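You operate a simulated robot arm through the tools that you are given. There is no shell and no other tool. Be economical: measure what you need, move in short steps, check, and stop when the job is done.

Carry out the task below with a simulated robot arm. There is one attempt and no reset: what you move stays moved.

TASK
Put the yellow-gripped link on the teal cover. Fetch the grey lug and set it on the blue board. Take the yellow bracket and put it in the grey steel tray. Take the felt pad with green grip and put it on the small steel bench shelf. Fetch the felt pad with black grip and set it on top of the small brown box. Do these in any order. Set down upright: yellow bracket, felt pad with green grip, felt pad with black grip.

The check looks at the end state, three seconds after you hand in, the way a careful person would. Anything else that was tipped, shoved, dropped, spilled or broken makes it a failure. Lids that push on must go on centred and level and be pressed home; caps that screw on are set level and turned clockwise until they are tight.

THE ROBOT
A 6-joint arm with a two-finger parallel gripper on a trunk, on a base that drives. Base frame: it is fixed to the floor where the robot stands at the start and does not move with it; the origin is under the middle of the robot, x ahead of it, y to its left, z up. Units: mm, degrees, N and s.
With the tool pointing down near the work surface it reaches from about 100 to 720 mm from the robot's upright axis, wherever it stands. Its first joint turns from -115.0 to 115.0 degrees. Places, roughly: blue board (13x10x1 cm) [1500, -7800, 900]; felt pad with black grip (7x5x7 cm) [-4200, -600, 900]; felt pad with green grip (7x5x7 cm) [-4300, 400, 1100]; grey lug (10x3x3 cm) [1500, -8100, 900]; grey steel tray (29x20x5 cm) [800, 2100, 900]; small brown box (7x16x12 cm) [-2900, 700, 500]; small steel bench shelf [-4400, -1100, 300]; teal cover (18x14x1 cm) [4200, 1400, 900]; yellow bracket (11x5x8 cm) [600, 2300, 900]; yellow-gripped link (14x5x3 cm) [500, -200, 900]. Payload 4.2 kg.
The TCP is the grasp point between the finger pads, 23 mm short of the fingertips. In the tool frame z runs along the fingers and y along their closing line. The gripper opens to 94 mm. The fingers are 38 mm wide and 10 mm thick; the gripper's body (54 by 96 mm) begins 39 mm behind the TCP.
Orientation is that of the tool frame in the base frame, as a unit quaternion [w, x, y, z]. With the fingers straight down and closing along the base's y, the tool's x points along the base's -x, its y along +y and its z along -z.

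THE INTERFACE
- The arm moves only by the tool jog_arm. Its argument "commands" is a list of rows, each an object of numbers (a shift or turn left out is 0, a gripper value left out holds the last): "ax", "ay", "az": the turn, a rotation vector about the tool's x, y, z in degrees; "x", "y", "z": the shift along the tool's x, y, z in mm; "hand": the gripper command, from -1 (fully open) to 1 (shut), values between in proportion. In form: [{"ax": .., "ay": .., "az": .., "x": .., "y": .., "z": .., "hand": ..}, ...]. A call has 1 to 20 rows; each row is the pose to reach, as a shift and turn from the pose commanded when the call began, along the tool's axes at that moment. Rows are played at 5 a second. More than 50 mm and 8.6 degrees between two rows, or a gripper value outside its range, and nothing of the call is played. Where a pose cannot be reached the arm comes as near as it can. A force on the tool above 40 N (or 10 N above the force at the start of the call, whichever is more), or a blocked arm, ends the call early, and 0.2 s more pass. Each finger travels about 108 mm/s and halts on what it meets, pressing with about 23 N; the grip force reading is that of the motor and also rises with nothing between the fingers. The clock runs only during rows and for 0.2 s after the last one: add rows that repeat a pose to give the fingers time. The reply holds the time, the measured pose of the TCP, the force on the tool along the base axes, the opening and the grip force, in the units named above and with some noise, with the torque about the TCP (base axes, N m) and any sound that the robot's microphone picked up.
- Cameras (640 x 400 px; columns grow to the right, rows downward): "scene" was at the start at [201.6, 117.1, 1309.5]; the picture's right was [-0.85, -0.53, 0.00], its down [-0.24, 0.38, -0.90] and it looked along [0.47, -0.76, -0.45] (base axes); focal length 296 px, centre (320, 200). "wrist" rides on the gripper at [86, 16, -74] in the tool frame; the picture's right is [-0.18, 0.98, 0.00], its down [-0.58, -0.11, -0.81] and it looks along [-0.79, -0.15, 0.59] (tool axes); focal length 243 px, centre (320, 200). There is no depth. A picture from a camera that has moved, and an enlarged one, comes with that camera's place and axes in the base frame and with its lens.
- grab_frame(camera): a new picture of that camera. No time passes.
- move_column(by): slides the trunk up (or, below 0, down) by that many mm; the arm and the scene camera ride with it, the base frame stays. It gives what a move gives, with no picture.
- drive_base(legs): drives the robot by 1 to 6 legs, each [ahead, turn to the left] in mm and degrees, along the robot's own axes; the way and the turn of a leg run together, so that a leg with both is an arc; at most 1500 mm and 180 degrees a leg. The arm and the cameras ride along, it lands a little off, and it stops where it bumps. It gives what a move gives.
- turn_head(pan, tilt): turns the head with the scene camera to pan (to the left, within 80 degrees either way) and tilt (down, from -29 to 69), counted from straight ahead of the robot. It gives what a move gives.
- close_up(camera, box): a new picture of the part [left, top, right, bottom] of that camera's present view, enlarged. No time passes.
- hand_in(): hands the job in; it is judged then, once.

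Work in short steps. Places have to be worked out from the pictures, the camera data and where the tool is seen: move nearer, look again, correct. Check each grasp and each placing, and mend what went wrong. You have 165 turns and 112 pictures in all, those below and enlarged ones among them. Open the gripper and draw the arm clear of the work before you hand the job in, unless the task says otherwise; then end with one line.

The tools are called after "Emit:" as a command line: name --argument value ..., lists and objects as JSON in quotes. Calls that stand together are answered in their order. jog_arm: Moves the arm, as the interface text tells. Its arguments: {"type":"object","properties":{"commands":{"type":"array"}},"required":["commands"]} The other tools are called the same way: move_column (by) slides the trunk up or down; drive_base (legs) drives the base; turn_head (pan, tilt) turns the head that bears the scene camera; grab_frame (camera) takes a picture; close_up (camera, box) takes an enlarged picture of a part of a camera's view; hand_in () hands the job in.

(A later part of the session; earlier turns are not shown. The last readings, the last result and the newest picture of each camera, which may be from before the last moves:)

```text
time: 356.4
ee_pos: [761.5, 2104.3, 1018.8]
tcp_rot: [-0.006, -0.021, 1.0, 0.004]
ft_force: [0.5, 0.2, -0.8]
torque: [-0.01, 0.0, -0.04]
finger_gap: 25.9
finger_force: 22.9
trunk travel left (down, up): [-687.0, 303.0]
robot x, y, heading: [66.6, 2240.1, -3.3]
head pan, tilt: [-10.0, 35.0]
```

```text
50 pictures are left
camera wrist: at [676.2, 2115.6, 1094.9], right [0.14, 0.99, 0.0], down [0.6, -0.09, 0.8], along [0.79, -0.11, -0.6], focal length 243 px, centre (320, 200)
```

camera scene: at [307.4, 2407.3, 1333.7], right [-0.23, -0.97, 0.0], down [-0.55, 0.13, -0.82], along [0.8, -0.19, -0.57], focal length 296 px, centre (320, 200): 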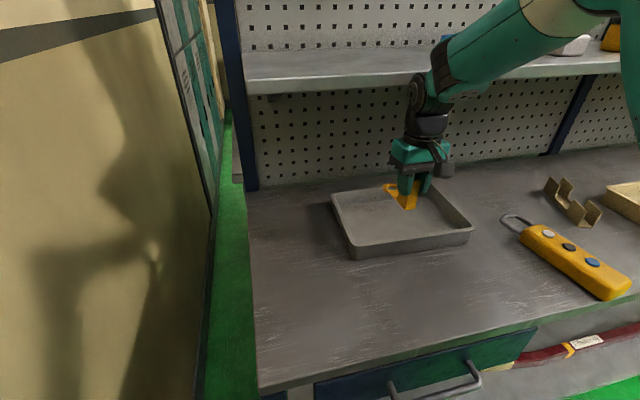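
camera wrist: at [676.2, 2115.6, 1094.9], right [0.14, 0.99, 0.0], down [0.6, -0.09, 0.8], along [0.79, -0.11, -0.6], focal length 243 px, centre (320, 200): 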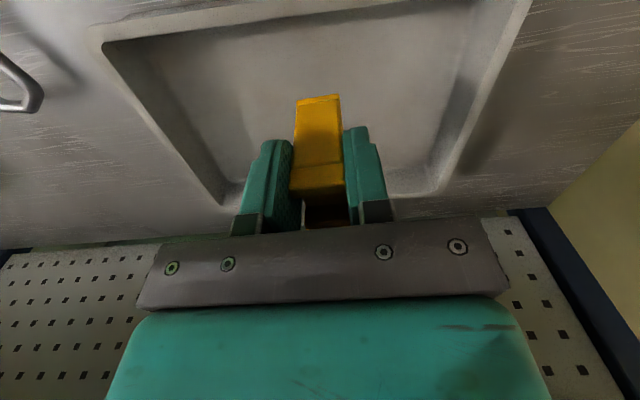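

The tool stopped ~10 mm short and the camera shifted slightly; maybe the forearm touches the shelf edge. I zoom in.

Emit:
close_up --camera "scene" --box '[360, 0, 640, 180]'

```text
2.22 times, centred on (500, 90) of scene
camera zoom: at [307.4, 2407.3, 1333.7], right [-0.23, -0.97, 0.0], down [-0.55, 0.13, -0.82], along [0.8, -0.19, -0.57], focal length 657 px, centre (-80, 444)
```

zoom: 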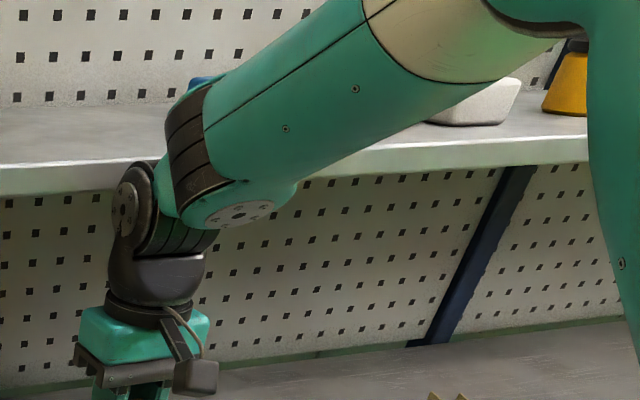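

The shelf edge is really at x≈807 and the wrist joint (z≈1223) touches it. I back off 16 mm, descend inside the near rim to where the wrist fits under the shelf, then see.

Emit:
jog_arm --commands '[{"x": 8}, {"x": 16}, {"x": 16, "z": 20}, {"x": 16, "z": 40}, {"x": 15, "z": 60}, {"x": 14, "z": 75}, {"x": 14, "z": 75}]'

Emit:
grab_frame --camera "scene"

```text
time: 357.9
ee_pos: [759.4, 2093.5, 942.6]
tcp_rot: [-0.002, -0.015, 1.0, 0.002]
ft_force: [-0.1, 0.3, -1.0]
torque: [0.01, 0.03, 0.01]
finger_gap: 25.6
finger_force: 22.9
trunk travel left (down, up): [-687.0, 303.0]
robot x, y, heading: [63.0, 2236.5, -3.6]
head pan, tilt: [-10.0, 35.0]
```

```text
48 pictures are left
camera scene: at [316.3, 2402.5, 1333.0], right [-0.23, -0.97, 0.0], down [-0.56, 0.13, -0.82], along [0.8, -0.19, -0.57], focal length 296 px, centre (320, 200)
```

scene: 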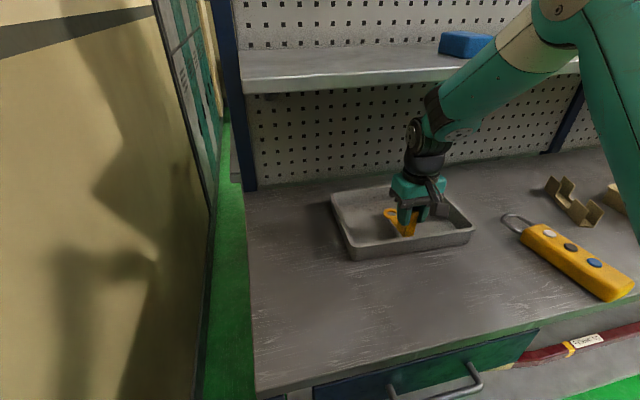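

Free again. I move 14 mm forward under the shelf and lower to contact.

Emit:
jog_arm --commands '[{"x": -7, "z": 2}, {"x": -14, "z": 4}, {"x": -14, "z": 8}, {"x": -14, "z": 11}, {"x": -14, "z": 13}, {"x": -14, "z": 15}, {"x": -14, "z": 17}, {"x": -14, "z": 19}, {"x": -14, "z": 21}, {"x": -14, "z": 23}, {"x": -14, "z": 25}]'

Emit:
close_up --camera "scene" --box '[310, 140, 490, 270]'

```text
time: 360.4
ee_pos: [774.0, 2092.6, 919.5]
tcp_rot: [0.0, -0.015, 1.0, 0.003]
ft_force: [2.9, -5.3, 17.9]
torque: [-0.32, -0.13, -0.02]
finger_gap: 25.8
finger_force: 23.2
trunk travel left (down, up): [-687.0, 303.0]
robot x, y, heading: [66.4, 2238.5, -3.3]
head pan, tilt: [-10.0, 35.0]
```

```text
3.08 times, centred on (400, 205) of scene
camera zoom: at [315.9, 2402.3, 1333.2], right [-0.23, -0.97, 0.0], down [-0.56, 0.13, -0.82], along [0.8, -0.19, -0.57], focal length 909 px, centre (74, 185)
```

zoom: 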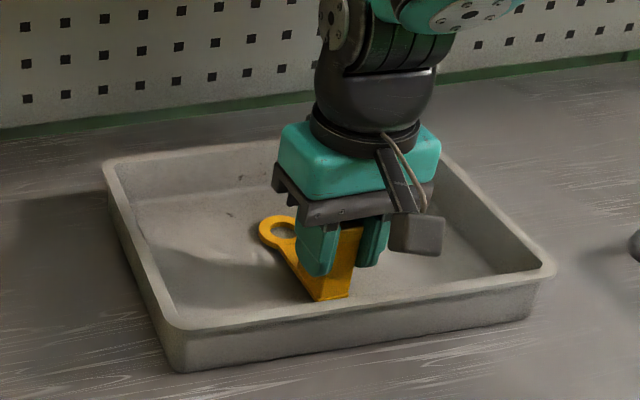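

Seated with ~18 N at z 919. I ease, open, slide back 20 mm along the block and then lift.

Emit:
jog_arm --commands '[{"z": -2}, {"z": -2, "hand": 0.3}, {"z": -2, "hand": 0.0}, {"z": -2, "hand": 0.0}, {"z": -6, "x": 8}, {"z": -10, "x": 20}, {"z": -40, "x": 25}, {"z": -80, "x": 30}, {"z": -110, "x": 60}, {"z": -120, "x": 100}, {"z": -130, "x": 140}]'

Emit:
grab_frame --camera "scene"

```text
time: 362.8
ee_pos: [634.7, 2089.5, 1047.9]
tcp_rot: [-0.002, -0.016, 1.0, 0.003]
ft_force: [0.0, 1.2, -1.0]
torque: [0.01, 0.04, -0.01]
finger_gap: 47.1
finger_force: 0.0
trunk travel left (down, up): [-687.0, 303.0]
robot x, y, heading: [67.1, 2240.7, -3.4]
head pan, tilt: [-10.0, 35.0]
```

```text
46 pictures are left
camera scene: at [316.9, 2402.5, 1332.9], right [-0.23, -0.97, 0.0], down [-0.56, 0.13, -0.82], along [0.8, -0.19, -0.57], focal length 296 px, centre (320, 200)
```

scene: 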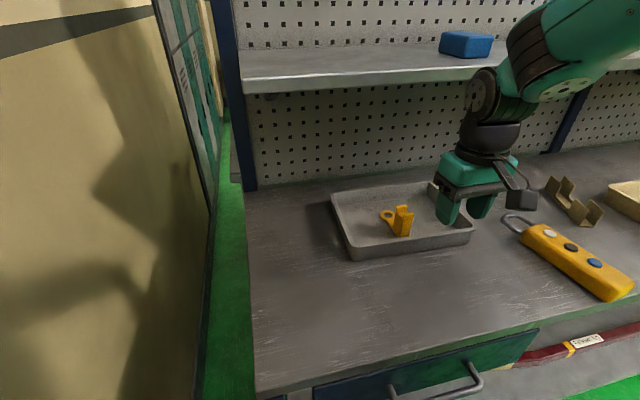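

The bracket stands upright in the tray. I retract, back off, turn around and look west for the felt pads.

Emit:
jog_arm --commands '[{"z": -40, "x": 20}, {"z": -80, "x": 40}, {"z": -100, "x": 80}, {"z": -100, "x": 110, "y": -30, "hand": -1}, {"z": -100, "x": 120, "y": -70}]'

Emit:
drive_base --legs '[[-450, 0], [0, -176.5]]'

Emit:
turn_head --pan 10 --tilt 12

Emit:
grab_frame --camera "scene"

```text
time: 363.9
ee_pos: [516.9, 2018.7, 1145.1]
tcp_rot: [-0.002, -0.016, 1.0, 0.003]
ft_force: [0.5, -0.2, 0.8]
torque: [-0.02, -0.01, -0.02]
finger_gap: 93.9
finger_force: 0.0
trunk travel left (down, up): [-687.0, 303.0]
robot x, y, heading: [67.1, 2237.3, -3.5]
head pan, tilt: [-10.0, 35.0]
```

```text
time: 373.8
ee_pos: [-839.5, 2443.4, 1146.4]
tcp_rot: [0.003, 0.998, 0.06, 0.002]
ft_force: [0.0, 0.6, 0.1]
torque: [0.0, -0.01, 0.03]
finger_gap: 94.1
finger_force: 0.2
trunk travel left (down, up): [-687.0, 303.0]
robot x, y, heading: [-369.6, 2261.3, -178.3]
head pan, tilt: [-10.0, 35.0]
```

```text
time: 374.6
ee_pos: [-839.5, 2443.3, 1145.2]
tcp_rot: [0.002, 0.998, 0.06, 0.002]
ft_force: [-0.3, 0.1, 0.9]
torque: [-0.02, 0.01, 0.0]
finger_gap: 94.2
finger_force: 0.0
trunk travel left (down, up): [-687.0, 303.0]
robot x, y, heading: [-371.7, 2263.0, -178.6]
head pan, tilt: [10.0, 12.0]
```

```text
45 pictures are left
camera scene: at [-609.4, 2047.7, 1369.8], right [-0.2, 0.98, 0.0], down [0.2, 0.04, -0.98], along [-0.96, -0.19, -0.21], focal length 296 px, centre (320, 200)
```

scene: 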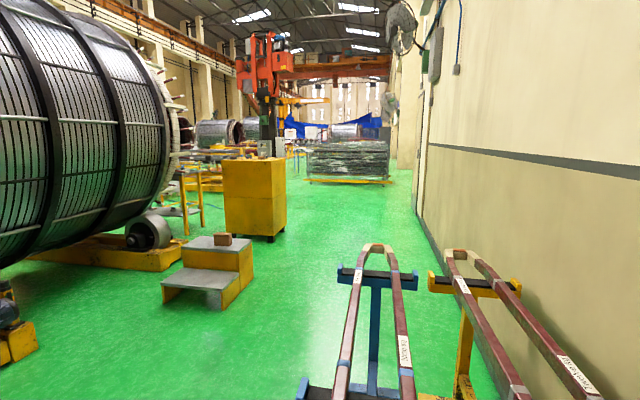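

I see the steps with the small brown box at about (-2900,700), and the yellow cabinet at (-4300,300). I drive around the busbar stand toward them.

Emit:
drive_base --legs '[[0, 44.5], [1500, 0], [0, -45], [600, 0]]'

Emit:
turn_head --pan 10 --tilt 15

Emit:
grab_frame --camera "scene"

```text
time: 379.9
ee_pos: [-1167.4, 1737.6, 1145.3]
tcp_rot: [0.002, 0.905, 0.425, 0.003]
ft_force: [-0.3, -0.8, 0.1]
torque: [0.04, -0.03, -0.01]
finger_gap: 94.1
finger_force: 0.2
trunk travel left (down, up): [-687.0, 303.0]
robot x, y, heading: [-709.9, 1929.5, -135.1]
head pan, tilt: [10.0, 12.0]
stopped in leg 2: the robot was blocked; the commanded pose is now the measured one
```

```text
time: 380.6
ee_pos: [-1169.7, 1738.6, 1145.1]
tcp_rot: [0.002, 0.905, 0.425, 0.004]
ft_force: [0.1, -0.6, 0.2]
torque: [-0.01, -0.02, 0.04]
finger_gap: 94.3
finger_force: 0.0
trunk travel left (down, up): [-687.0, 303.0]
robot x, y, heading: [-703.7, 1932.0, -135.1]
head pan, tilt: [10.0, 15.0]
```

```text
44 pictures are left
camera scene: at [-729.4, 1608.6, 1365.0], right [-0.82, 0.57, 0.0], down [0.15, 0.21, -0.97], along [-0.55, -0.79, -0.26], focal length 296 px, centre (320, 200)
```

scene: 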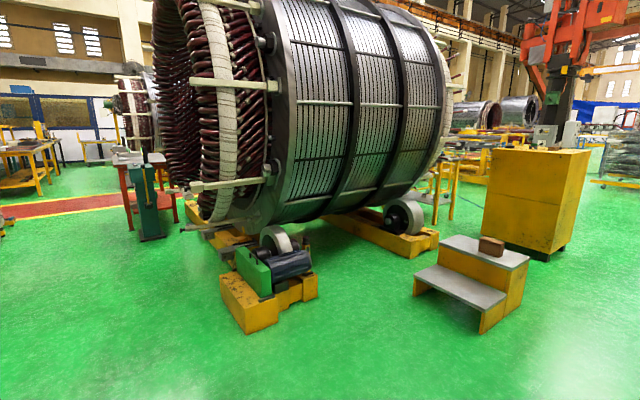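

Something low blocked the base; I look down and right.

Emit:
turn_head --pan -45 --tilt 45

Emit:
grab_frame --camera "scene"

```text
time: 381.8
ee_pos: [-1169.6, 1737.4, 1145.6]
tcp_rot: [0.002, 0.905, 0.425, 0.004]
ft_force: [-1.4, 0.4, 0.4]
torque: [-0.01, 0.03, -0.01]
finger_gap: 94.2
finger_force: 0.1
trunk travel left (down, up): [-687.0, 303.0]
robot x, y, heading: [-708.7, 1928.8, -135.2]
head pan, tilt: [-45.0, 45.0]
```

```text
43 pictures are left
camera scene: at [-757.1, 1685.0, 1318.2], right [0.0, 1.0, 0.0], down [0.71, 0.0, -0.71], along [-0.71, 0.0, -0.71], focal length 296 px, centre (320, 200)
```

scene: 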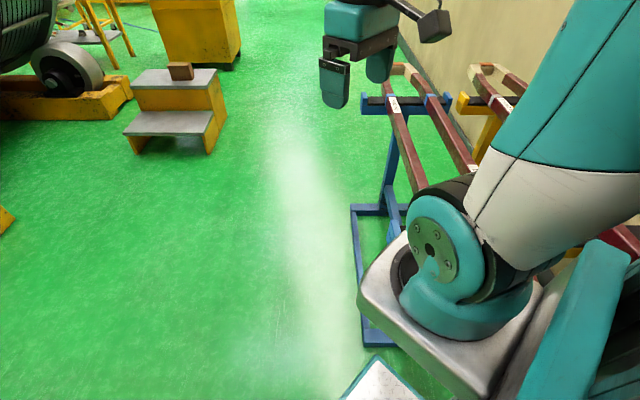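

The busbar stand's foot is in the way. I reverse, swing left around it, and continue west along y≈1150.

Emit:
drive_base --legs '[[-250, 0], [0, 40], [950, 0], [0, -85], [1200, 0]]'

Emit:
turn_head --pan 10 --tilt 15

Emit:
grab_frame --camera "scene"

```text
time: 399.3
ee_pos: [-2288.4, 1496.0, 1145.3]
tcp_rot: [0.003, 1.0, 0.006, 0.002]
ft_force: [-0.3, -0.5, 0.3]
torque: [-0.02, -0.01, 0.02]
finger_gap: 94.1
finger_force: 0.1
trunk travel left (down, up): [-687.0, 303.0]
robot x, y, heading: [-1841.8, 1270.9, 175.6]
head pan, tilt: [-45.0, 45.0]
```

```text
time: 400.5
ee_pos: [-2288.5, 1496.7, 1145.5]
tcp_rot: [0.003, 1.0, 0.006, 0.002]
ft_force: [-0.3, -0.3, 0.0]
torque: [0.07, -0.02, 0.01]
finger_gap: 94.0
finger_force: 0.0
trunk travel left (down, up): [-687.0, 303.0]
robot x, y, heading: [-1842.6, 1271.4, 175.4]
head pan, tilt: [10.0, 15.0]
```

```text
42 pictures are left
camera scene: at [-2101.7, 1078.4, 1365.0], right [-0.09, 1.0, 0.0], down [0.26, 0.02, -0.97], along [-0.96, -0.09, -0.26], focal length 296 px, centre (320, 200)
```

scene: 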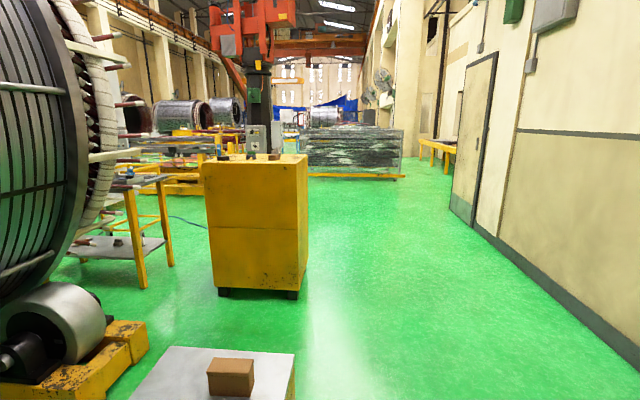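

Space is clear. I raise the trunk, drive to the cabinet's north side and turn to face it.

Emit:
move_column --by 200

Emit:
drive_base --legs '[[0, 4], [1500, 0], [800, 0], [0, 91]]'

Emit:
turn_head --pan -15 --tilt 30

Emit:
grab_frame --camera "scene"

```text
time: 402.7
ee_pos: [-2287.8, 1495.2, 1346.2]
tcp_rot: [0.004, 1.0, 0.006, 0.002]
ft_force: [-0.8, -0.1, 0.4]
torque: [0.0, 0.01, 0.01]
finger_gap: 94.2
finger_force: 0.0
trunk travel left (down, up): [-887.0, 103.0]
robot x, y, heading: [-1839.4, 1268.5, 175.4]
head pan, tilt: [10.0, 15.0]
```

```text
time: 418.4
ee_pos: [-4348.1, 836.8, 1345.6]
tcp_rot: [0.0, 0.673, 0.739, 0.004]
ft_force: [1.3, -0.3, 0.5]
torque: [0.04, -0.01, -0.03]
finger_gap: 94.2
finger_force: 0.0
trunk travel left (down, up): [-887.0, 103.0]
robot x, y, heading: [-4155.9, 1297.3, -90.2]
head pan, tilt: [10.0, 15.0]
```

```text
time: 419.3
ee_pos: [-4349.0, 836.4, 1345.1]
tcp_rot: [0.001, 0.675, 0.738, 0.004]
ft_force: [-0.3, -0.2, 0.8]
torque: [-0.01, -0.02, 0.05]
finger_gap: 93.8
finger_force: 0.0
trunk travel left (down, up): [-887.0, 103.0]
robot x, y, heading: [-4156.2, 1298.1, -90.2]
head pan, tilt: [-15.0, 30.0]
```

```text
41 pictures are left
camera scene: at [-3985.8, 1058.9, 1540.9], right [-0.97, 0.26, 0.0], down [0.13, 0.48, -0.87], along [-0.22, -0.84, -0.5], focal length 296 px, centre (320, 200)
```

scene: 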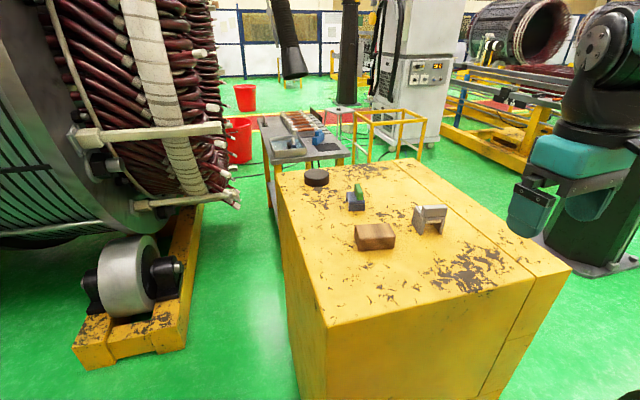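

The green-grip felt pad is at pixel (357,197) on the cabinet; the bench is behind. I zoom both.

Emit:
close_up --camera "scene" --box '[240, 90, 480, 260]'

```text
2.35 times, centred on (360, 175) of scene
camera zoom: at [-3985.8, 1058.9, 1540.9], right [-0.97, 0.26, 0.0], down [0.13, 0.48, -0.87], along [-0.22, -0.84, -0.5], focal length 695 px, centre (226, 259)
```

zoom: 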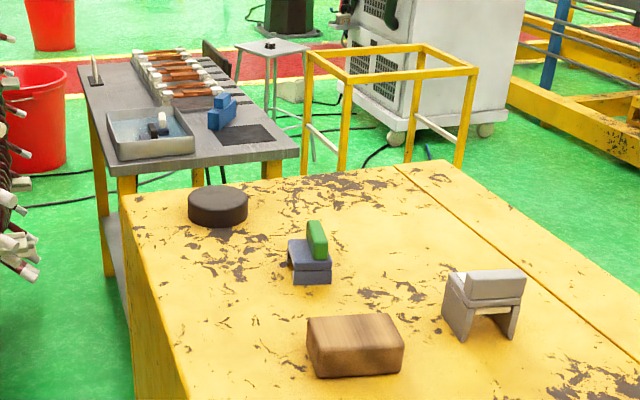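

Black pad is in the tray on the bench. I drive 200 mm closer and bring the tool near the green pad for a wrist view.

Emit:
drive_base --legs '[[200, 0]]'

Emit:
jog_arm --commands '[{"x": -45, "y": 8}, {"x": -90, "y": 16}, {"x": -135, "y": 25}, {"x": -180, "y": 34, "z": 15}, {"x": -215, "y": 40, "z": 45}, {"x": -235, "y": 45, "z": 85}, {"x": -240, "y": 48, "z": 100}, {"x": -240, "y": 48, "z": 100}]'

Emit:
grab_frame --camera "wrist"

```text
time: 420.9
ee_pos: [-4346.3, 631.9, 1345.6]
tcp_rot: [0.0, 0.672, 0.74, 0.005]
ft_force: [-0.1, 1.0, -0.4]
torque: [-0.01, -0.02, 0.0]
finger_gap: 93.9
finger_force: 0.0
trunk travel left (down, up): [-887.0, 103.0]
robot x, y, heading: [-4158.0, 1094.4, -89.6]
head pan, tilt: [-15.0, 30.0]
```

```text
time: 422.7
ee_pos: [-4274.6, 398.9, 1244.1]
tcp_rot: [0.001, 0.673, 0.74, 0.004]
ft_force: [0.4, -1.1, 0.3]
torque: [0.0, -0.01, 0.01]
finger_gap: 93.8
finger_force: 0.1
trunk travel left (down, up): [-887.0, 103.0]
robot x, y, heading: [-4159.8, 1092.4, -89.8]
head pan, tilt: [-15.0, 30.0]
```

```text
39 pictures are left
camera wrist: at [-4267.0, 485.5, 1319.1], right [1.0, -0.09, 0.01], down [-0.06, -0.59, 0.8], along [-0.07, -0.8, -0.6], focal length 243 px, centre (320, 200)
```

wrist: 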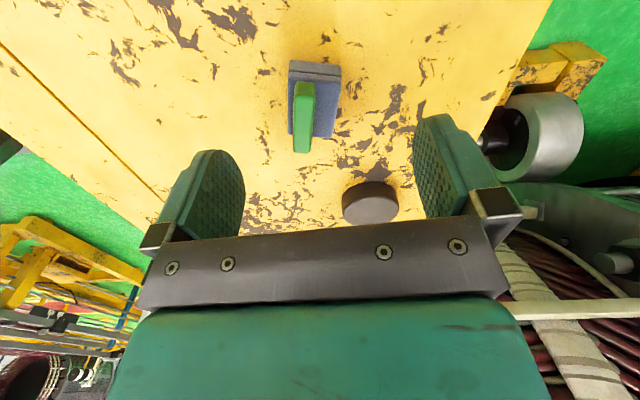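

The grip is a thin slab along y, so closing along x suits. I move over it (-4290,340) and descend to 1170.

Emit:
jog_arm --commands '[{"x": -28, "y": -10, "z": 20}, {"x": -57, "y": -20, "z": 45}, {"x": -57, "y": -20, "z": 75}, {"x": -57, "y": -20, "z": 75}]'

Emit:
grab_frame --camera "wrist"

```text
time: 423.7
ee_pos: [-4289.8, 341.4, 1167.1]
tcp_rot: [0.0, 0.672, 0.741, 0.004]
ft_force: [0.0, -0.3, 0.4]
torque: [-0.02, -0.02, 0.0]
finger_gap: 93.9
finger_force: 0.1
trunk travel left (down, up): [-887.0, 103.0]
robot x, y, heading: [-4160.7, 1096.6, -89.6]
head pan, tilt: [-15.0, 30.0]
```

```text
38 pictures are left
camera wrist: at [-4281.1, 427.7, 1242.3], right [1.0, -0.09, 0.01], down [-0.06, -0.59, 0.8], along [-0.07, -0.8, -0.6], focal length 243 px, centre (320, 200)
```

wrist: 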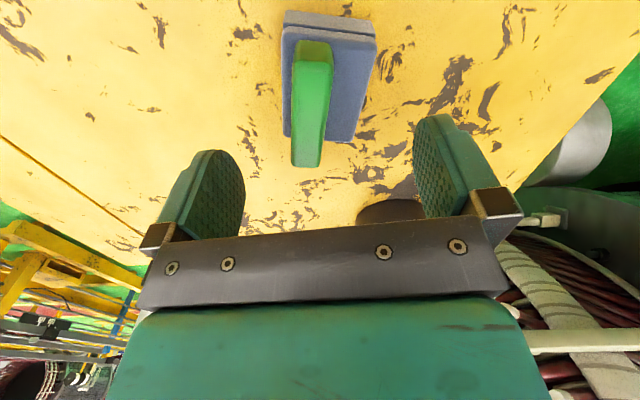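

The pad is yawed ~14° relative to the tool. I rotate, descend to ~1125 and look.

Emit:
jog_arm --commands '[{"az": 7, "z": 15}, {"az": 14, "z": 28}, {"az": 14, "z": 40}, {"az": 14, "z": 40}]'

Emit:
grab_frame --camera "wrist"

Emit:
close_up --camera "scene" --box '[300, 180, 460, 280]'

```text
time: 424.7
ee_pos: [-4289.1, 341.6, 1129.5]
tcp_rot: [0.001, 0.757, 0.653, 0.004]
ft_force: [0.5, 0.1, 0.2]
torque: [0.0, -0.01, -0.02]
finger_gap: 94.1
finger_force: 0.1
trunk travel left (down, up): [-887.0, 103.0]
robot x, y, heading: [-4156.7, 1098.0, -89.6]
head pan, tilt: [-15.0, 30.0]
```

```text
37 pictures are left
camera wrist: at [-4260.4, 422.3, 1203.6], right [0.94, -0.33, 0.0], down [-0.2, -0.56, 0.8], along [-0.26, -0.76, -0.6], focal length 243 px, centre (320, 200)
```

wrist: 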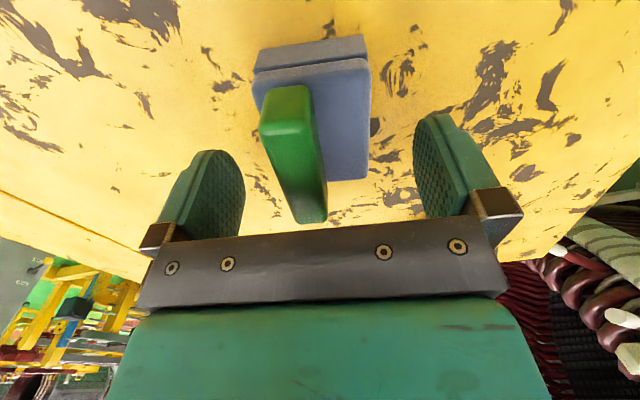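

```text
4.00 times, centred on (380, 230) of scene
camera zoom: at [-3984.8, 856.0, 1540.8], right [-0.97, 0.26, 0.0], down [0.13, 0.48, -0.87], along [-0.22, -0.84, -0.5], focal length 1182 px, centre (80, 80)
```

zoom: 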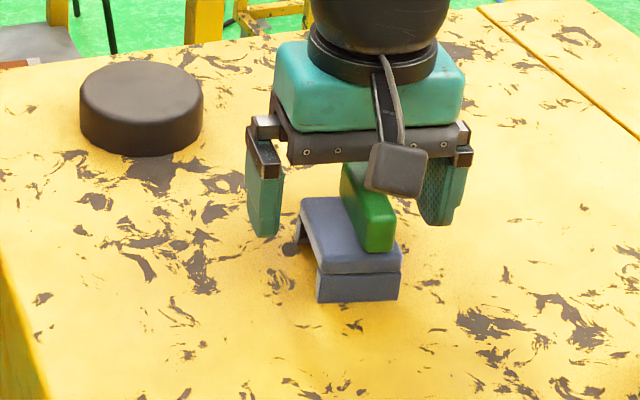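

Grip is ~7 mm left and 6° off in the tool frame. I correct, lower 5 mm and close.

Emit:
jog_arm --commands '[{"az": 6, "y": -7, "z": 2}, {"az": 6, "y": -7, "z": 5}, {"az": 6, "y": -7, "z": 5, "hand": 1}, {"az": 6, "y": -7, "z": 5, "hand": 1}, {"az": 6, "y": -7, "z": 5, "hand": 1}, {"az": 6, "y": -7, "z": 5, "hand": 1}, {"az": 6, "y": -7, "z": 5, "hand": 1}]'

Emit:
grab_frame --camera "wrist"

```text
time: 426.3
ee_pos: [-4295.6, 339.8, 1123.4]
tcp_rot: [0.001, 0.791, 0.612, 0.005]
ft_force: [0.6, -0.4, 0.3]
torque: [-0.01, 0.01, 0.0]
finger_gap: 47.2
finger_force: 23.1
trunk travel left (down, up): [-887.0, 103.0]
robot x, y, heading: [-4160.6, 1097.3, -89.6]
head pan, tilt: [-15.0, 30.0]
```

```text
35 pictures are left
camera wrist: at [-4258.5, 418.9, 1199.6], right [0.91, -0.42, 0.0], down [-0.26, -0.54, 0.8], along [-0.34, -0.73, -0.6], focal length 243 px, centre (320, 200)
```

wrist: 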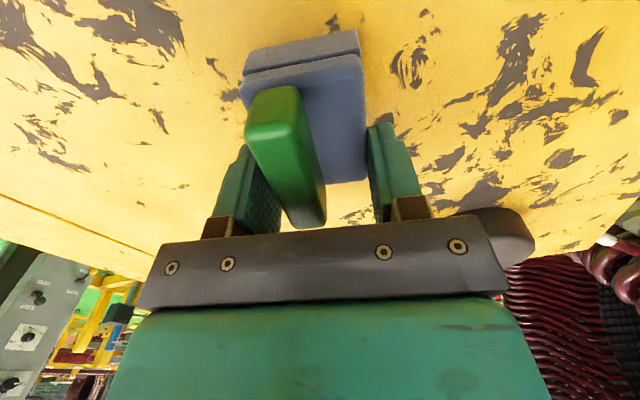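

The fingers pinched the base (47 mm) because the tips were below its top. I open, rise 13 mm, shift 5 mm toward the grip and close on the grip itself.

Emit:
jog_arm --commands '[{"hand": -0.4}, {"hand": -0.4}, {"z": -7, "hand": -0.4}, {"z": -13, "y": -5, "az": 2, "hand": -0.4}, {"z": -13, "y": -5, "az": 2, "hand": -0.4}, {"z": -13, "y": -5, "az": 2, "hand": 1}, {"z": -13, "y": -5, "az": 2, "hand": 1}, {"z": -13, "y": -5, "az": 2, "hand": 1}, {"z": -13, "y": -5, "az": 2, "hand": 1}]'

Emit:
grab_frame --camera "wrist"

```text
time: 428.3
ee_pos: [-4301.9, 342.5, 1137.7]
tcp_rot: [0.001, 0.802, 0.598, 0.005]
ft_force: [-0.5, 0.2, 2.1]
torque: [0.14, 0.03, -0.02]
finger_gap: 17.7
finger_force: 22.6
trunk travel left (down, up): [-887.0, 103.0]
robot x, y, heading: [-4156.1, 1097.5, -90.0]
head pan, tilt: [-15.0, 30.0]
```

```text
34 pictures are left
camera wrist: at [-4261.5, 419.0, 1213.9], right [0.89, -0.46, 0.0], down [-0.27, -0.53, 0.8], along [-0.36, -0.71, -0.6], focal length 243 px, centre (320, 200)
```

wrist: 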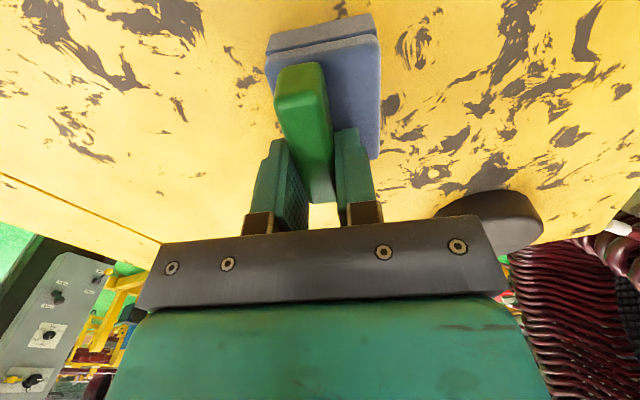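

On the grip now (17.7 mm) but toward its far end; I reopen, shift 14 mm toward the near side, reclose and lift.

Emit:
jog_arm --commands '[{"hand": 0.2}, {"hand": 0.2}, {"x": 14, "hand": 0.2}, {"x": 14, "hand": 0.2}, {"x": 14, "hand": 1}, {"x": 14, "hand": 1}, {"x": 14, "hand": 1}, {"x": 14, "z": -10}, {"x": 14, "z": -40}, {"x": 14, "z": -80}, {"x": 14, "z": -120}]'

Emit:
grab_frame --camera "wrist"

```text
time: 430.7
ee_pos: [-4298.6, 355.2, 1257.7]
tcp_rot: [-0.002, 0.801, 0.599, 0.005]
ft_force: [0.2, -0.3, -1.9]
torque: [0.01, -0.01, -0.01]
finger_gap: 17.6
finger_force: 23.3
trunk travel left (down, up): [-887.0, 103.0]
robot x, y, heading: [-4155.5, 1095.5, -89.7]
head pan, tilt: [-15.0, 30.0]
```

```text
33 pictures are left
camera wrist: at [-4258.1, 432.0, 1333.6], right [0.89, -0.46, 0.0], down [-0.27, -0.53, 0.8], along [-0.36, -0.71, -0.6], focal length 243 px, centre (320, 200)
```

wrist: 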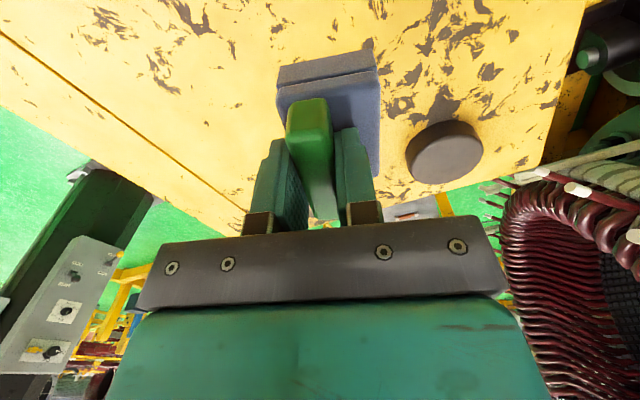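

The green pad is held. I retract, back away and drive round the west side of the cabinet to view the bench.

Emit:
jog_arm --commands '[{"z": -40}, {"z": -60, "x": 40}, {"z": -60, "x": 85}, {"z": -60, "x": 130}, {"z": -60, "x": 175}, {"z": -60, "x": 200}]'

Emit:
drive_base --legs '[[-350, 0], [0, -90], [1150, 0], [0, 90]]'

Emit:
turn_head --pan 20 --tilt 18

Emit:
grab_frame --camera "scene"

```text
time: 432.1
ee_pos: [-4242.3, 545.5, 1318.3]
tcp_rot: [0.0, 0.802, 0.598, 0.005]
ft_force: [-0.4, 0.1, -1.1]
torque: [-0.01, 0.0, 0.01]
finger_gap: 17.7
finger_force: 23.2
trunk travel left (down, up): [-887.0, 103.0]
robot x, y, heading: [-4159.0, 1097.3, -90.1]
head pan, tilt: [-15.0, 30.0]
```

```text
time: 447.4
ee_pos: [-5405.9, 905.8, 1317.7]
tcp_rot: [0.0, 0.812, 0.584, 0.003]
ft_force: [1.2, 0.2, -0.8]
torque: [-0.02, -0.01, -0.01]
finger_gap: 17.6
finger_force: 23.2
trunk travel left (down, up): [-887.0, 103.0]
robot x, y, heading: [-5298.7, 1457.4, -92.0]
head pan, tilt: [-15.0, 30.0]
```

```text
time: 448.4
ee_pos: [-5405.2, 906.3, 1318.3]
tcp_rot: [0.0, 0.812, 0.584, 0.004]
ft_force: [0.0, 0.5, -0.4]
torque: [-0.04, 0.01, -0.04]
finger_gap: 17.6
finger_force: 23.1
trunk travel left (down, up): [-887.0, 103.0]
robot x, y, heading: [-5300.6, 1453.4, -91.6]
head pan, tilt: [20.0, 18.0]
```

```text
32 pictures are left
camera scene: at [-5081.3, 1205.5, 1560.1], right [-0.95, -0.31, 0.0], down [-0.1, 0.29, -0.95], along [0.3, -0.9, -0.31], focal length 296 px, centre (320, 200)
```

scene: 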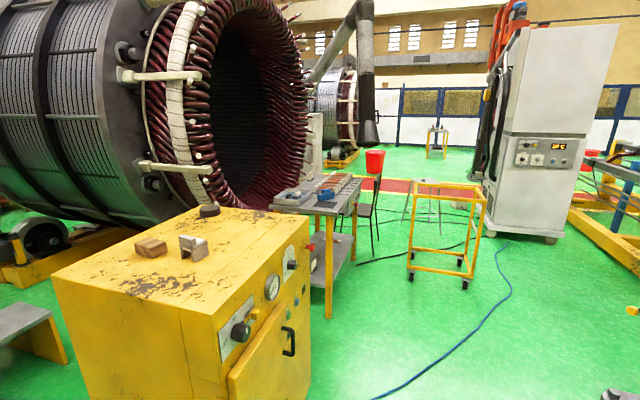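

I drive south along x≈-5300 to the bench's west side and turn to face it.

Emit:
drive_base --legs '[[0, 1.6], [1200, 0], [1080, 0], [0, 90]]'

Emit:
turn_head --pan -15 --tilt 35

Emit:
grab_frame --camera "scene"

```text
time: 463.7
ee_pos: [-4787.0, -905.7, 1318.7]
tcp_rot: [-0.002, 0.156, 0.988, 0.003]
ft_force: [0.4, 0.4, -1.0]
torque: [-0.01, -0.04, 0.02]
finger_gap: 17.7
finger_force: 23.2
trunk travel left (down, up): [-887.0, 103.0]
robot x, y, heading: [-5335.7, -807.0, -1.3]
head pan, tilt: [20.0, 18.0]
```

```text
time: 464.7
ee_pos: [-4785.6, -905.0, 1317.8]
tcp_rot: [-0.004, 0.155, 0.988, 0.003]
ft_force: [0.2, 0.2, -1.4]
torque: [0.03, 0.0, 0.02]
finger_gap: 17.6
finger_force: 23.0
trunk travel left (down, up): [-887.0, 103.0]
robot x, y, heading: [-5333.4, -803.9, -1.2]
head pan, tilt: [-15.0, 35.0]
```

```text
31 pictures are left
camera scene: at [-5092.3, -639.9, 1533.1], right [-0.28, -0.96, 0.0], down [-0.55, 0.16, -0.82], along [0.79, -0.23, -0.57], focal length 296 px, centre (320, 200)
```

scene: 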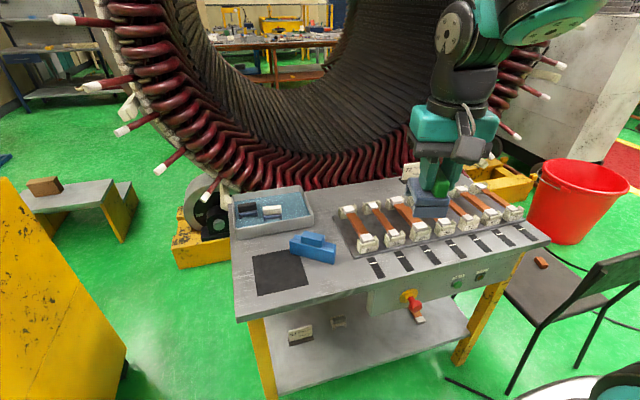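

Bench front edge is x≈-4608, the lower shelf (z≈300) is free near (-4495,-780), left of the hanging switch box. I turn 14° left so the arm points there, and lower the trunk.

Emit:
drive_base --legs '[[0, 14]]'

Emit:
move_column --by -637

Emit:
turn_head --pan -10 --tilt 15

Emit:
grab_frame --camera "scene"

```text
time: 465.9
ee_pos: [-4778.2, -772.8, 1318.2]
tcp_rot: [-0.003, 0.037, 0.999, 0.003]
ft_force: [-0.1, -0.4, -1.4]
torque: [0.04, 0.0, 0.02]
finger_gap: 17.4
finger_force: 23.3
trunk travel left (down, up): [-887.0, 103.0]
robot x, y, heading: [-5334.3, -807.1, 12.5]
head pan, tilt: [-15.0, 35.0]
```

```text
refused: -637 is not a number from -400 to 400
```

```text
time: 466.8
ee_pos: [-4778.8, -772.5, 1318.8]
tcp_rot: [-0.004, 0.036, 0.999, 0.002]
ft_force: [-0.5, 0.0, -1.0]
torque: [0.01, -0.02, 0.01]
finger_gap: 17.6
finger_force: 23.4
trunk travel left (down, up): [-887.0, 103.0]
robot x, y, heading: [-5332.3, -808.0, 12.7]
head pan, tilt: [-10.0, 15.0]
```

```text
30 pictures are left
camera scene: at [-5133.6, -579.5, 1564.9], right [0.04, -1.0, 0.0], down [-0.26, -0.01, -0.97], along [0.96, 0.04, -0.26], focal length 296 px, centre (320, 200)
```

scene: 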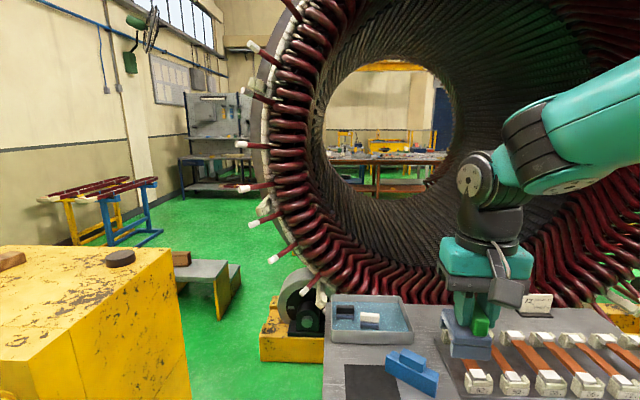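

Trunk moves are limited to 400 mm; I do it in two steps and look.

Emit:
move_column --by -400

Emit:
move_column --by -237

Emit:
turn_head --pan -20 --tilt 25

Emit:
grab_frame --camera "scene"

```text
time: 470.6
ee_pos: [-4778.4, -772.2, 918.5]
tcp_rot: [-0.004, 0.037, 0.999, 0.002]
ft_force: [-0.9, 0.6, -0.4]
torque: [0.0, -0.01, 0.01]
finger_gap: 17.5
finger_force: 22.5
trunk travel left (down, up): [-487.0, 503.0]
robot x, y, heading: [-5339.0, -805.2, 12.6]
head pan, tilt: [-10.0, 15.0]
```

```text
time: 473.1
ee_pos: [-4779.3, -772.5, 680.7]
tcp_rot: [-0.003, 0.037, 0.999, 0.002]
ft_force: [-0.1, -0.7, -0.9]
torque: [0.01, 0.07, 0.01]
finger_gap: 17.6
finger_force: 22.7
trunk travel left (down, up): [-250.0, 740.0]
robot x, y, heading: [-5333.6, -806.9, 12.5]
head pan, tilt: [-10.0, 15.0]
```

```text
time: 473.8
ee_pos: [-4778.7, -771.5, 680.9]
tcp_rot: [-0.003, 0.037, 0.999, 0.002]
ft_force: [0.3, 0.3, -1.3]
torque: [0.03, 0.02, 0.0]
finger_gap: 17.9
finger_force: 23.5
trunk travel left (down, up): [-250.0, 740.0]
robot x, y, heading: [-5334.1, -806.4, 12.6]
head pan, tilt: [-20.0, 25.0]
```

```text
29 pictures are left
camera scene: at [-5135.6, -595.5, 911.8], right [-0.13, -0.99, 0.0], down [-0.42, 0.06, -0.91], along [0.9, -0.12, -0.42], focal length 296 px, centre (320, 200)
```

scene: 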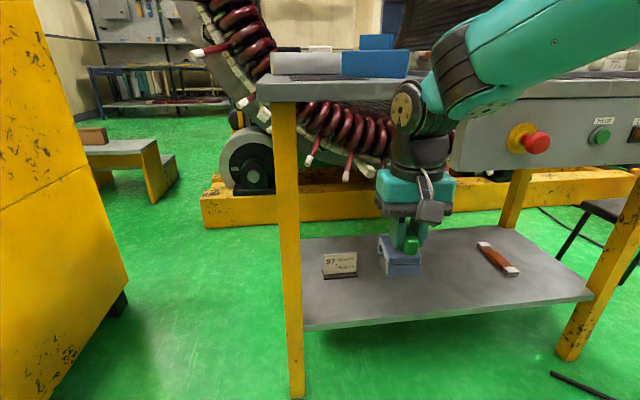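

The shelf is clear around (-4500,-835): card at x≈-4408, switch box bottom z≈714 right of y≈-930. I back 50 mm and lower 80 mm so the forearm stays flat, then bring the pad down to just above shelf height in front of the bench.

Emit:
drive_base --legs '[[-50, 0]]'

Emit:
move_column --by -80

Emit:
jog_arm --commands '[{"z": 40, "y": -12}, {"z": 80, "y": -24}, {"z": 120, "y": -36}, {"z": 160, "y": -48}, {"z": 195, "y": -55}, {"z": 195, "y": -55}]'

Emit:
grab_frame --camera "scene"

```text
time: 474.7
ee_pos: [-4828.3, -783.5, 681.1]
tcp_rot: [-0.003, 0.036, 0.999, 0.003]
ft_force: [0.3, -0.6, -0.6]
torque: [-0.04, 0.0, -0.01]
finger_gap: 17.6
finger_force: 22.8
trunk travel left (down, up): [-250.0, 740.0]
robot x, y, heading: [-5380.8, -818.2, 12.4]
head pan, tilt: [-20.0, 25.0]
```

```text
time: 475.9
ee_pos: [-4828.6, -782.7, 600.8]
tcp_rot: [-0.004, 0.037, 0.999, 0.003]
ft_force: [-0.4, 1.2, -0.2]
torque: [0.03, 0.01, 0.03]
finger_gap: 17.4
finger_force: 22.8
trunk travel left (down, up): [-170.0, 820.0]
robot x, y, heading: [-5383.5, -816.5, 12.6]
head pan, tilt: [-20.0, 25.0]
```

```text
time: 477.3
ee_pos: [-4835.0, -839.7, 407.0]
tcp_rot: [-0.003, 0.037, 0.999, 0.003]
ft_force: [0.5, -0.9, -1.0]
torque: [0.02, -0.03, -0.02]
finger_gap: 17.7
finger_force: 23.3
trunk travel left (down, up): [-170.0, 820.0]
robot x, y, heading: [-5382.3, -817.9, 12.5]
head pan, tilt: [-20.0, 25.0]
```

```text
28 pictures are left
camera scene: at [-5185.0, -606.3, 831.8], right [-0.13, -0.99, 0.0], down [-0.42, 0.05, -0.91], along [0.9, -0.12, -0.42], focal length 296 px, centre (320, 200)
```

scene: 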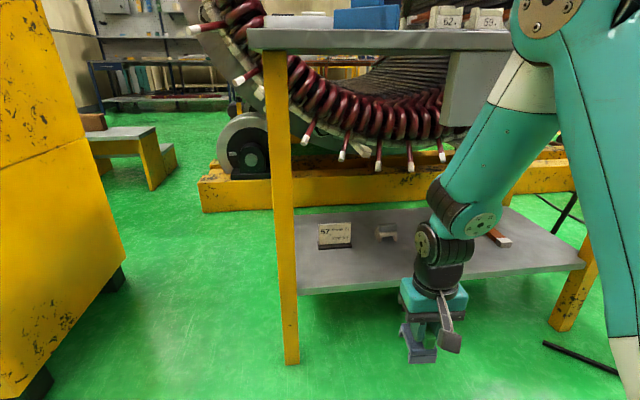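

I advance the pad over the shelf, first stopping at x≈-4600 to check clearance.

Emit:
jog_arm --commands '[{"x": -40, "y": 3}, {"x": -80, "y": 6}, {"x": -120, "y": 9}, {"x": -160, "y": 12}, {"x": -200, "y": 15}, {"x": -240, "y": 20}, {"x": -240, "y": 20}]'

Emit:
grab_frame --camera "scene"

```text
time: 478.9
ee_pos: [-4591.9, -832.8, 400.8]
tcp_rot: [-0.003, 0.037, 0.999, 0.003]
ft_force: [0.1, 0.0, -0.8]
torque: [0.0, 0.02, -0.02]
finger_gap: 17.8
finger_force: 23.2
trunk travel left (down, up): [-170.0, 820.0]
robot x, y, heading: [-5384.0, -816.3, 12.0]
head pan, tilt: [-20.0, 25.0]
```

```text
27 pictures are left
camera scene: at [-5185.0, -606.3, 831.8], right [-0.13, -0.99, 0.0], down [-0.42, 0.05, -0.91], along [0.9, -0.12, -0.42], focal length 296 px, centre (320, 200)
```

scene: 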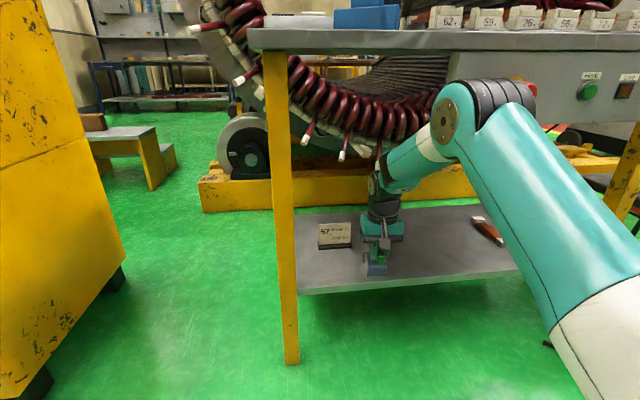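

Clear so far. I advance another 84 mm and then lower gently until contact.

Emit:
jog_arm --commands '[{"x": -30, "y": 2}, {"x": -60, "y": 4}, {"x": -84, "y": 6}, {"x": -84, "y": 6}]'

Emit:
jog_arm --commands '[{"z": 10}, {"z": 20}, {"z": 25}, {"z": 28}, {"z": 31}, {"z": 34}, {"z": 37}, {"z": 40}, {"z": 43}, {"z": 46}, {"z": 49}, {"z": 52}, {"z": 55}]'

Emit:
close_up --camera "scene" --box '[290, 60, 560, 300]'

```text
time: 479.9
ee_pos: [-4510.1, -834.7, 403.2]
tcp_rot: [-0.004, 0.037, 0.999, 0.003]
ft_force: [-0.6, 0.6, -1.2]
torque: [0.01, 0.01, -0.01]
finger_gap: 17.3
finger_force: 22.6
trunk travel left (down, up): [-170.0, 820.0]
robot x, y, heading: [-5382.7, -816.2, 12.6]
head pan, tilt: [-20.0, 25.0]
```

```text
time: 482.7
ee_pos: [-4507.9, -834.1, 348.8]
tcp_rot: [-0.003, 0.036, 0.999, 0.003]
ft_force: [-0.2, 0.0, 0.3]
torque: [-0.03, 0.03, -0.04]
finger_gap: 17.6
finger_force: 23.0
trunk travel left (down, up): [-170.0, 820.0]
robot x, y, heading: [-5383.6, -815.9, 12.4]
head pan, tilt: [-20.0, 25.0]
```

```text
1.67 times, centred on (425, 180) of scene
camera zoom: at [-5185.0, -606.3, 831.8], right [-0.13, -0.99, 0.0], down [-0.42, 0.05, -0.91], along [0.9, -0.12, -0.42], focal length 493 px, centre (145, 233)
```

zoom: 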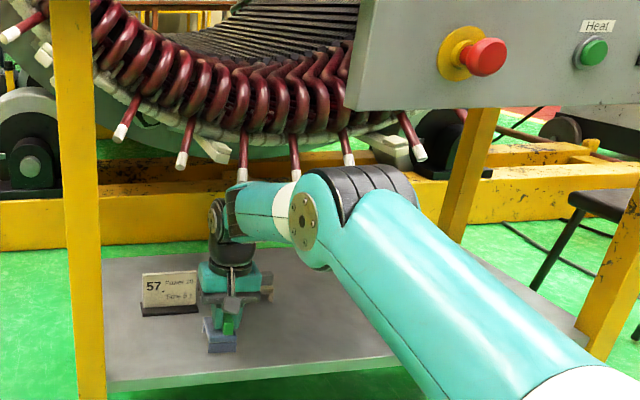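

No contact yet; continue lowering.

Emit:
jog_arm --commands '[{"z": 3}, {"z": 6}, {"z": 9}, {"z": 12}, {"z": 15}, {"z": 18}, {"z": 21}, {"z": 24}, {"z": 27}, {"z": 30}, {"z": 33}, {"z": 36}, {"z": 39}]'

Emit:
close_up --camera "scene" --box '[300, 190, 460, 300]'

```text
time: 483.8
ee_pos: [-4506.4, -833.6, 341.3]
tcp_rot: [0.0, 0.037, 0.999, 0.003]
ft_force: [-4.3, -0.3, 13.5]
torque: [-0.19, 0.32, -0.05]
finger_gap: 17.6
finger_force: 22.5
trunk travel left (down, up): [-170.0, 820.0]
robot x, y, heading: [-5383.7, -819.6, 12.7]
head pan, tilt: [-20.0, 25.0]
stopped in row 5: the force on the tool passed its limit at 45 N (the readings are from after the stop); the commanded pose is now the measured one
```

```text
3.64 times, centred on (380, 245) of scene
camera zoom: at [-5185.5, -606.3, 831.8], right [-0.13, -0.99, 0.0], down [-0.42, 0.05, -0.91], along [0.9, -0.12, -0.42], focal length 1075 px, centre (102, 36)
```

zoom: 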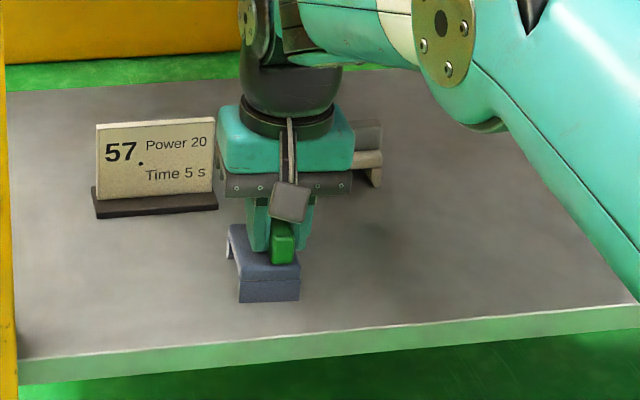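

The pad sits on the shelf. I ease, open narrowly, lift 60 mm and withdraw straight back.

Emit:
jog_arm --commands '[{"z": -1}, {"z": -1, "hand": 0.3}, {"z": -1, "hand": 0.3}, {"z": -3, "hand": 0.3}, {"z": -20}, {"z": -45}, {"z": -62}, {"z": -62, "x": 40, "y": -3}, {"z": -62, "x": 85, "y": -6}, {"z": -62, "x": 130, "y": -10}, {"z": -62, "x": 175, "y": -13}, {"z": -62, "x": 220, "y": -16}, {"z": -62, "x": 265, "y": -20}, {"z": -62, "x": 305, "y": -22, "hand": -1}]'

Emit:
close_up --camera "scene" --box '[270, 180, 480, 320]'

```text
time: 486.8
ee_pos: [-4817.5, -834.9, 401.9]
tcp_rot: [-0.002, 0.036, 0.999, 0.002]
ft_force: [0.2, 0.3, 0.4]
torque: [0.01, -0.02, -0.02]
finger_gap: 93.9
finger_force: 0.0
trunk travel left (down, up): [-170.0, 820.0]
robot x, y, heading: [-5381.4, -814.6, 12.3]
head pan, tilt: [-20.0, 25.0]
```

```text
2.86 times, centred on (375, 250) of scene
camera zoom: at [-5185.1, -606.3, 831.8], right [-0.13, -0.99, 0.0], down [-0.42, 0.05, -0.91], along [0.9, -0.12, -0.42], focal length 844 px, centre (163, 57)
```

zoom: 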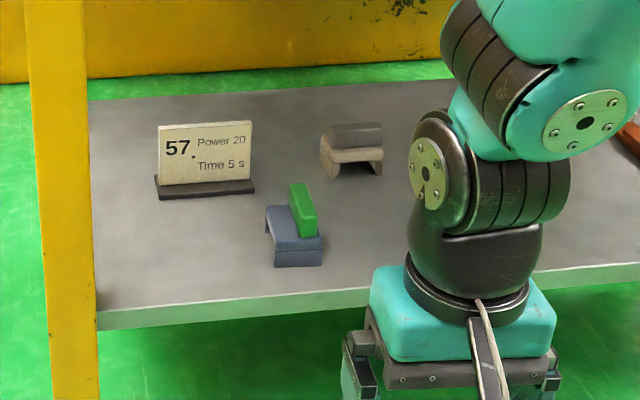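

Green pad stands upright on the shelf. I raise the trunk and reposition for the black-grip pad in the tray on top of the bench.

Emit:
move_column --by 400

Emit:
move_column --by 300

Emit:
drive_base --legs '[[0, 27.5], [420, 0], [0, -40]]'

Emit:
turn_head --pan -20 --tilt 35

Emit:
grab_frame --camera "scene"

```text
time: 490.6
ee_pos: [-4815.9, -833.5, 802.4]
tcp_rot: [-0.003, 0.037, 0.999, 0.002]
ft_force: [0.3, -0.8, -0.3]
torque: [0.02, 0.02, 0.05]
finger_gap: 93.9
finger_force: 0.1
trunk travel left (down, up): [-570.0, 420.0]
robot x, y, heading: [-5383.9, -821.8, 12.3]
head pan, tilt: [-20.0, 25.0]
```

```text
time: 493.6
ee_pos: [-4815.6, -833.6, 1101.6]
tcp_rot: [-0.002, 0.036, 0.999, 0.002]
ft_force: [0.5, -0.1, 0.3]
torque: [0.01, 0.03, -0.03]
finger_gap: 94.1
finger_force: 0.1
trunk travel left (down, up): [-870.0, 120.0]
robot x, y, heading: [-5383.9, -821.2, 12.5]
head pan, tilt: [-20.0, 25.0]
```

```text
time: 499.5
ee_pos: [-4509.5, -696.2, 1102.1]
tcp_rot: [-0.002, 0.152, 0.988, 0.003]
ft_force: [0.0, 0.4, -0.1]
torque: [0.0, -0.04, 0.03]
finger_gap: 93.8
finger_force: 0.0
trunk travel left (down, up): [-870.0, 120.0]
robot x, y, heading: [-5057.1, -551.3, -1.0]
head pan, tilt: [-20.0, 25.0]
```

```text
time: 500.2
ee_pos: [-4510.5, -695.3, 1101.9]
tcp_rot: [-0.001, 0.153, 0.988, 0.003]
ft_force: [0.9, 0.0, 0.2]
torque: [0.01, -0.01, 0.01]
finger_gap: 94.0
finger_force: 0.1
trunk travel left (down, up): [-870.0, 120.0]
robot x, y, heading: [-5060.7, -550.5, -1.0]
head pan, tilt: [-20.0, 35.0]
```

```text
23 pictures are left
camera scene: at [-4819.2, -387.3, 1516.1], right [-0.36, -0.93, 0.0], down [-0.54, 0.21, -0.82], along [0.77, -0.29, -0.57], focal length 296 px, centre (320, 200)
```

scene: 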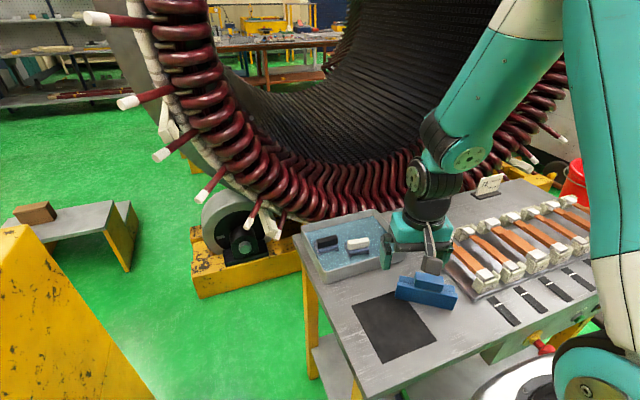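

I zoom on the tray to tell the pads apart.

Emit:
close_up --camera "scene" --box '[290, 205, 410, 290]'

```text
4.71 times, centred on (350, 248) of scene
camera zoom: at [-4819.2, -387.3, 1516.1], right [-0.36, -0.93, 0.0], down [-0.54, 0.21, -0.82], along [0.77, -0.29, -0.57], focal length 1391 px, centre (179, -24)
```

zoom: 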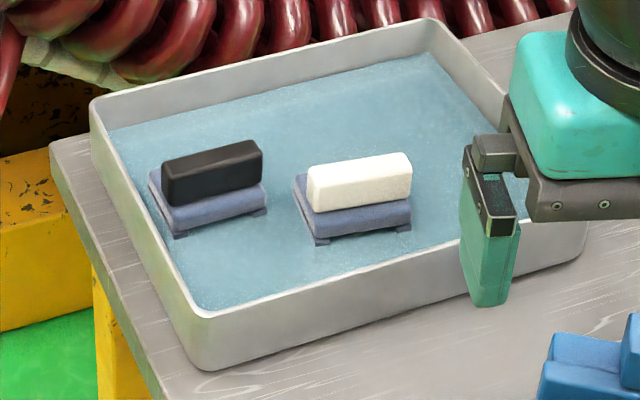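

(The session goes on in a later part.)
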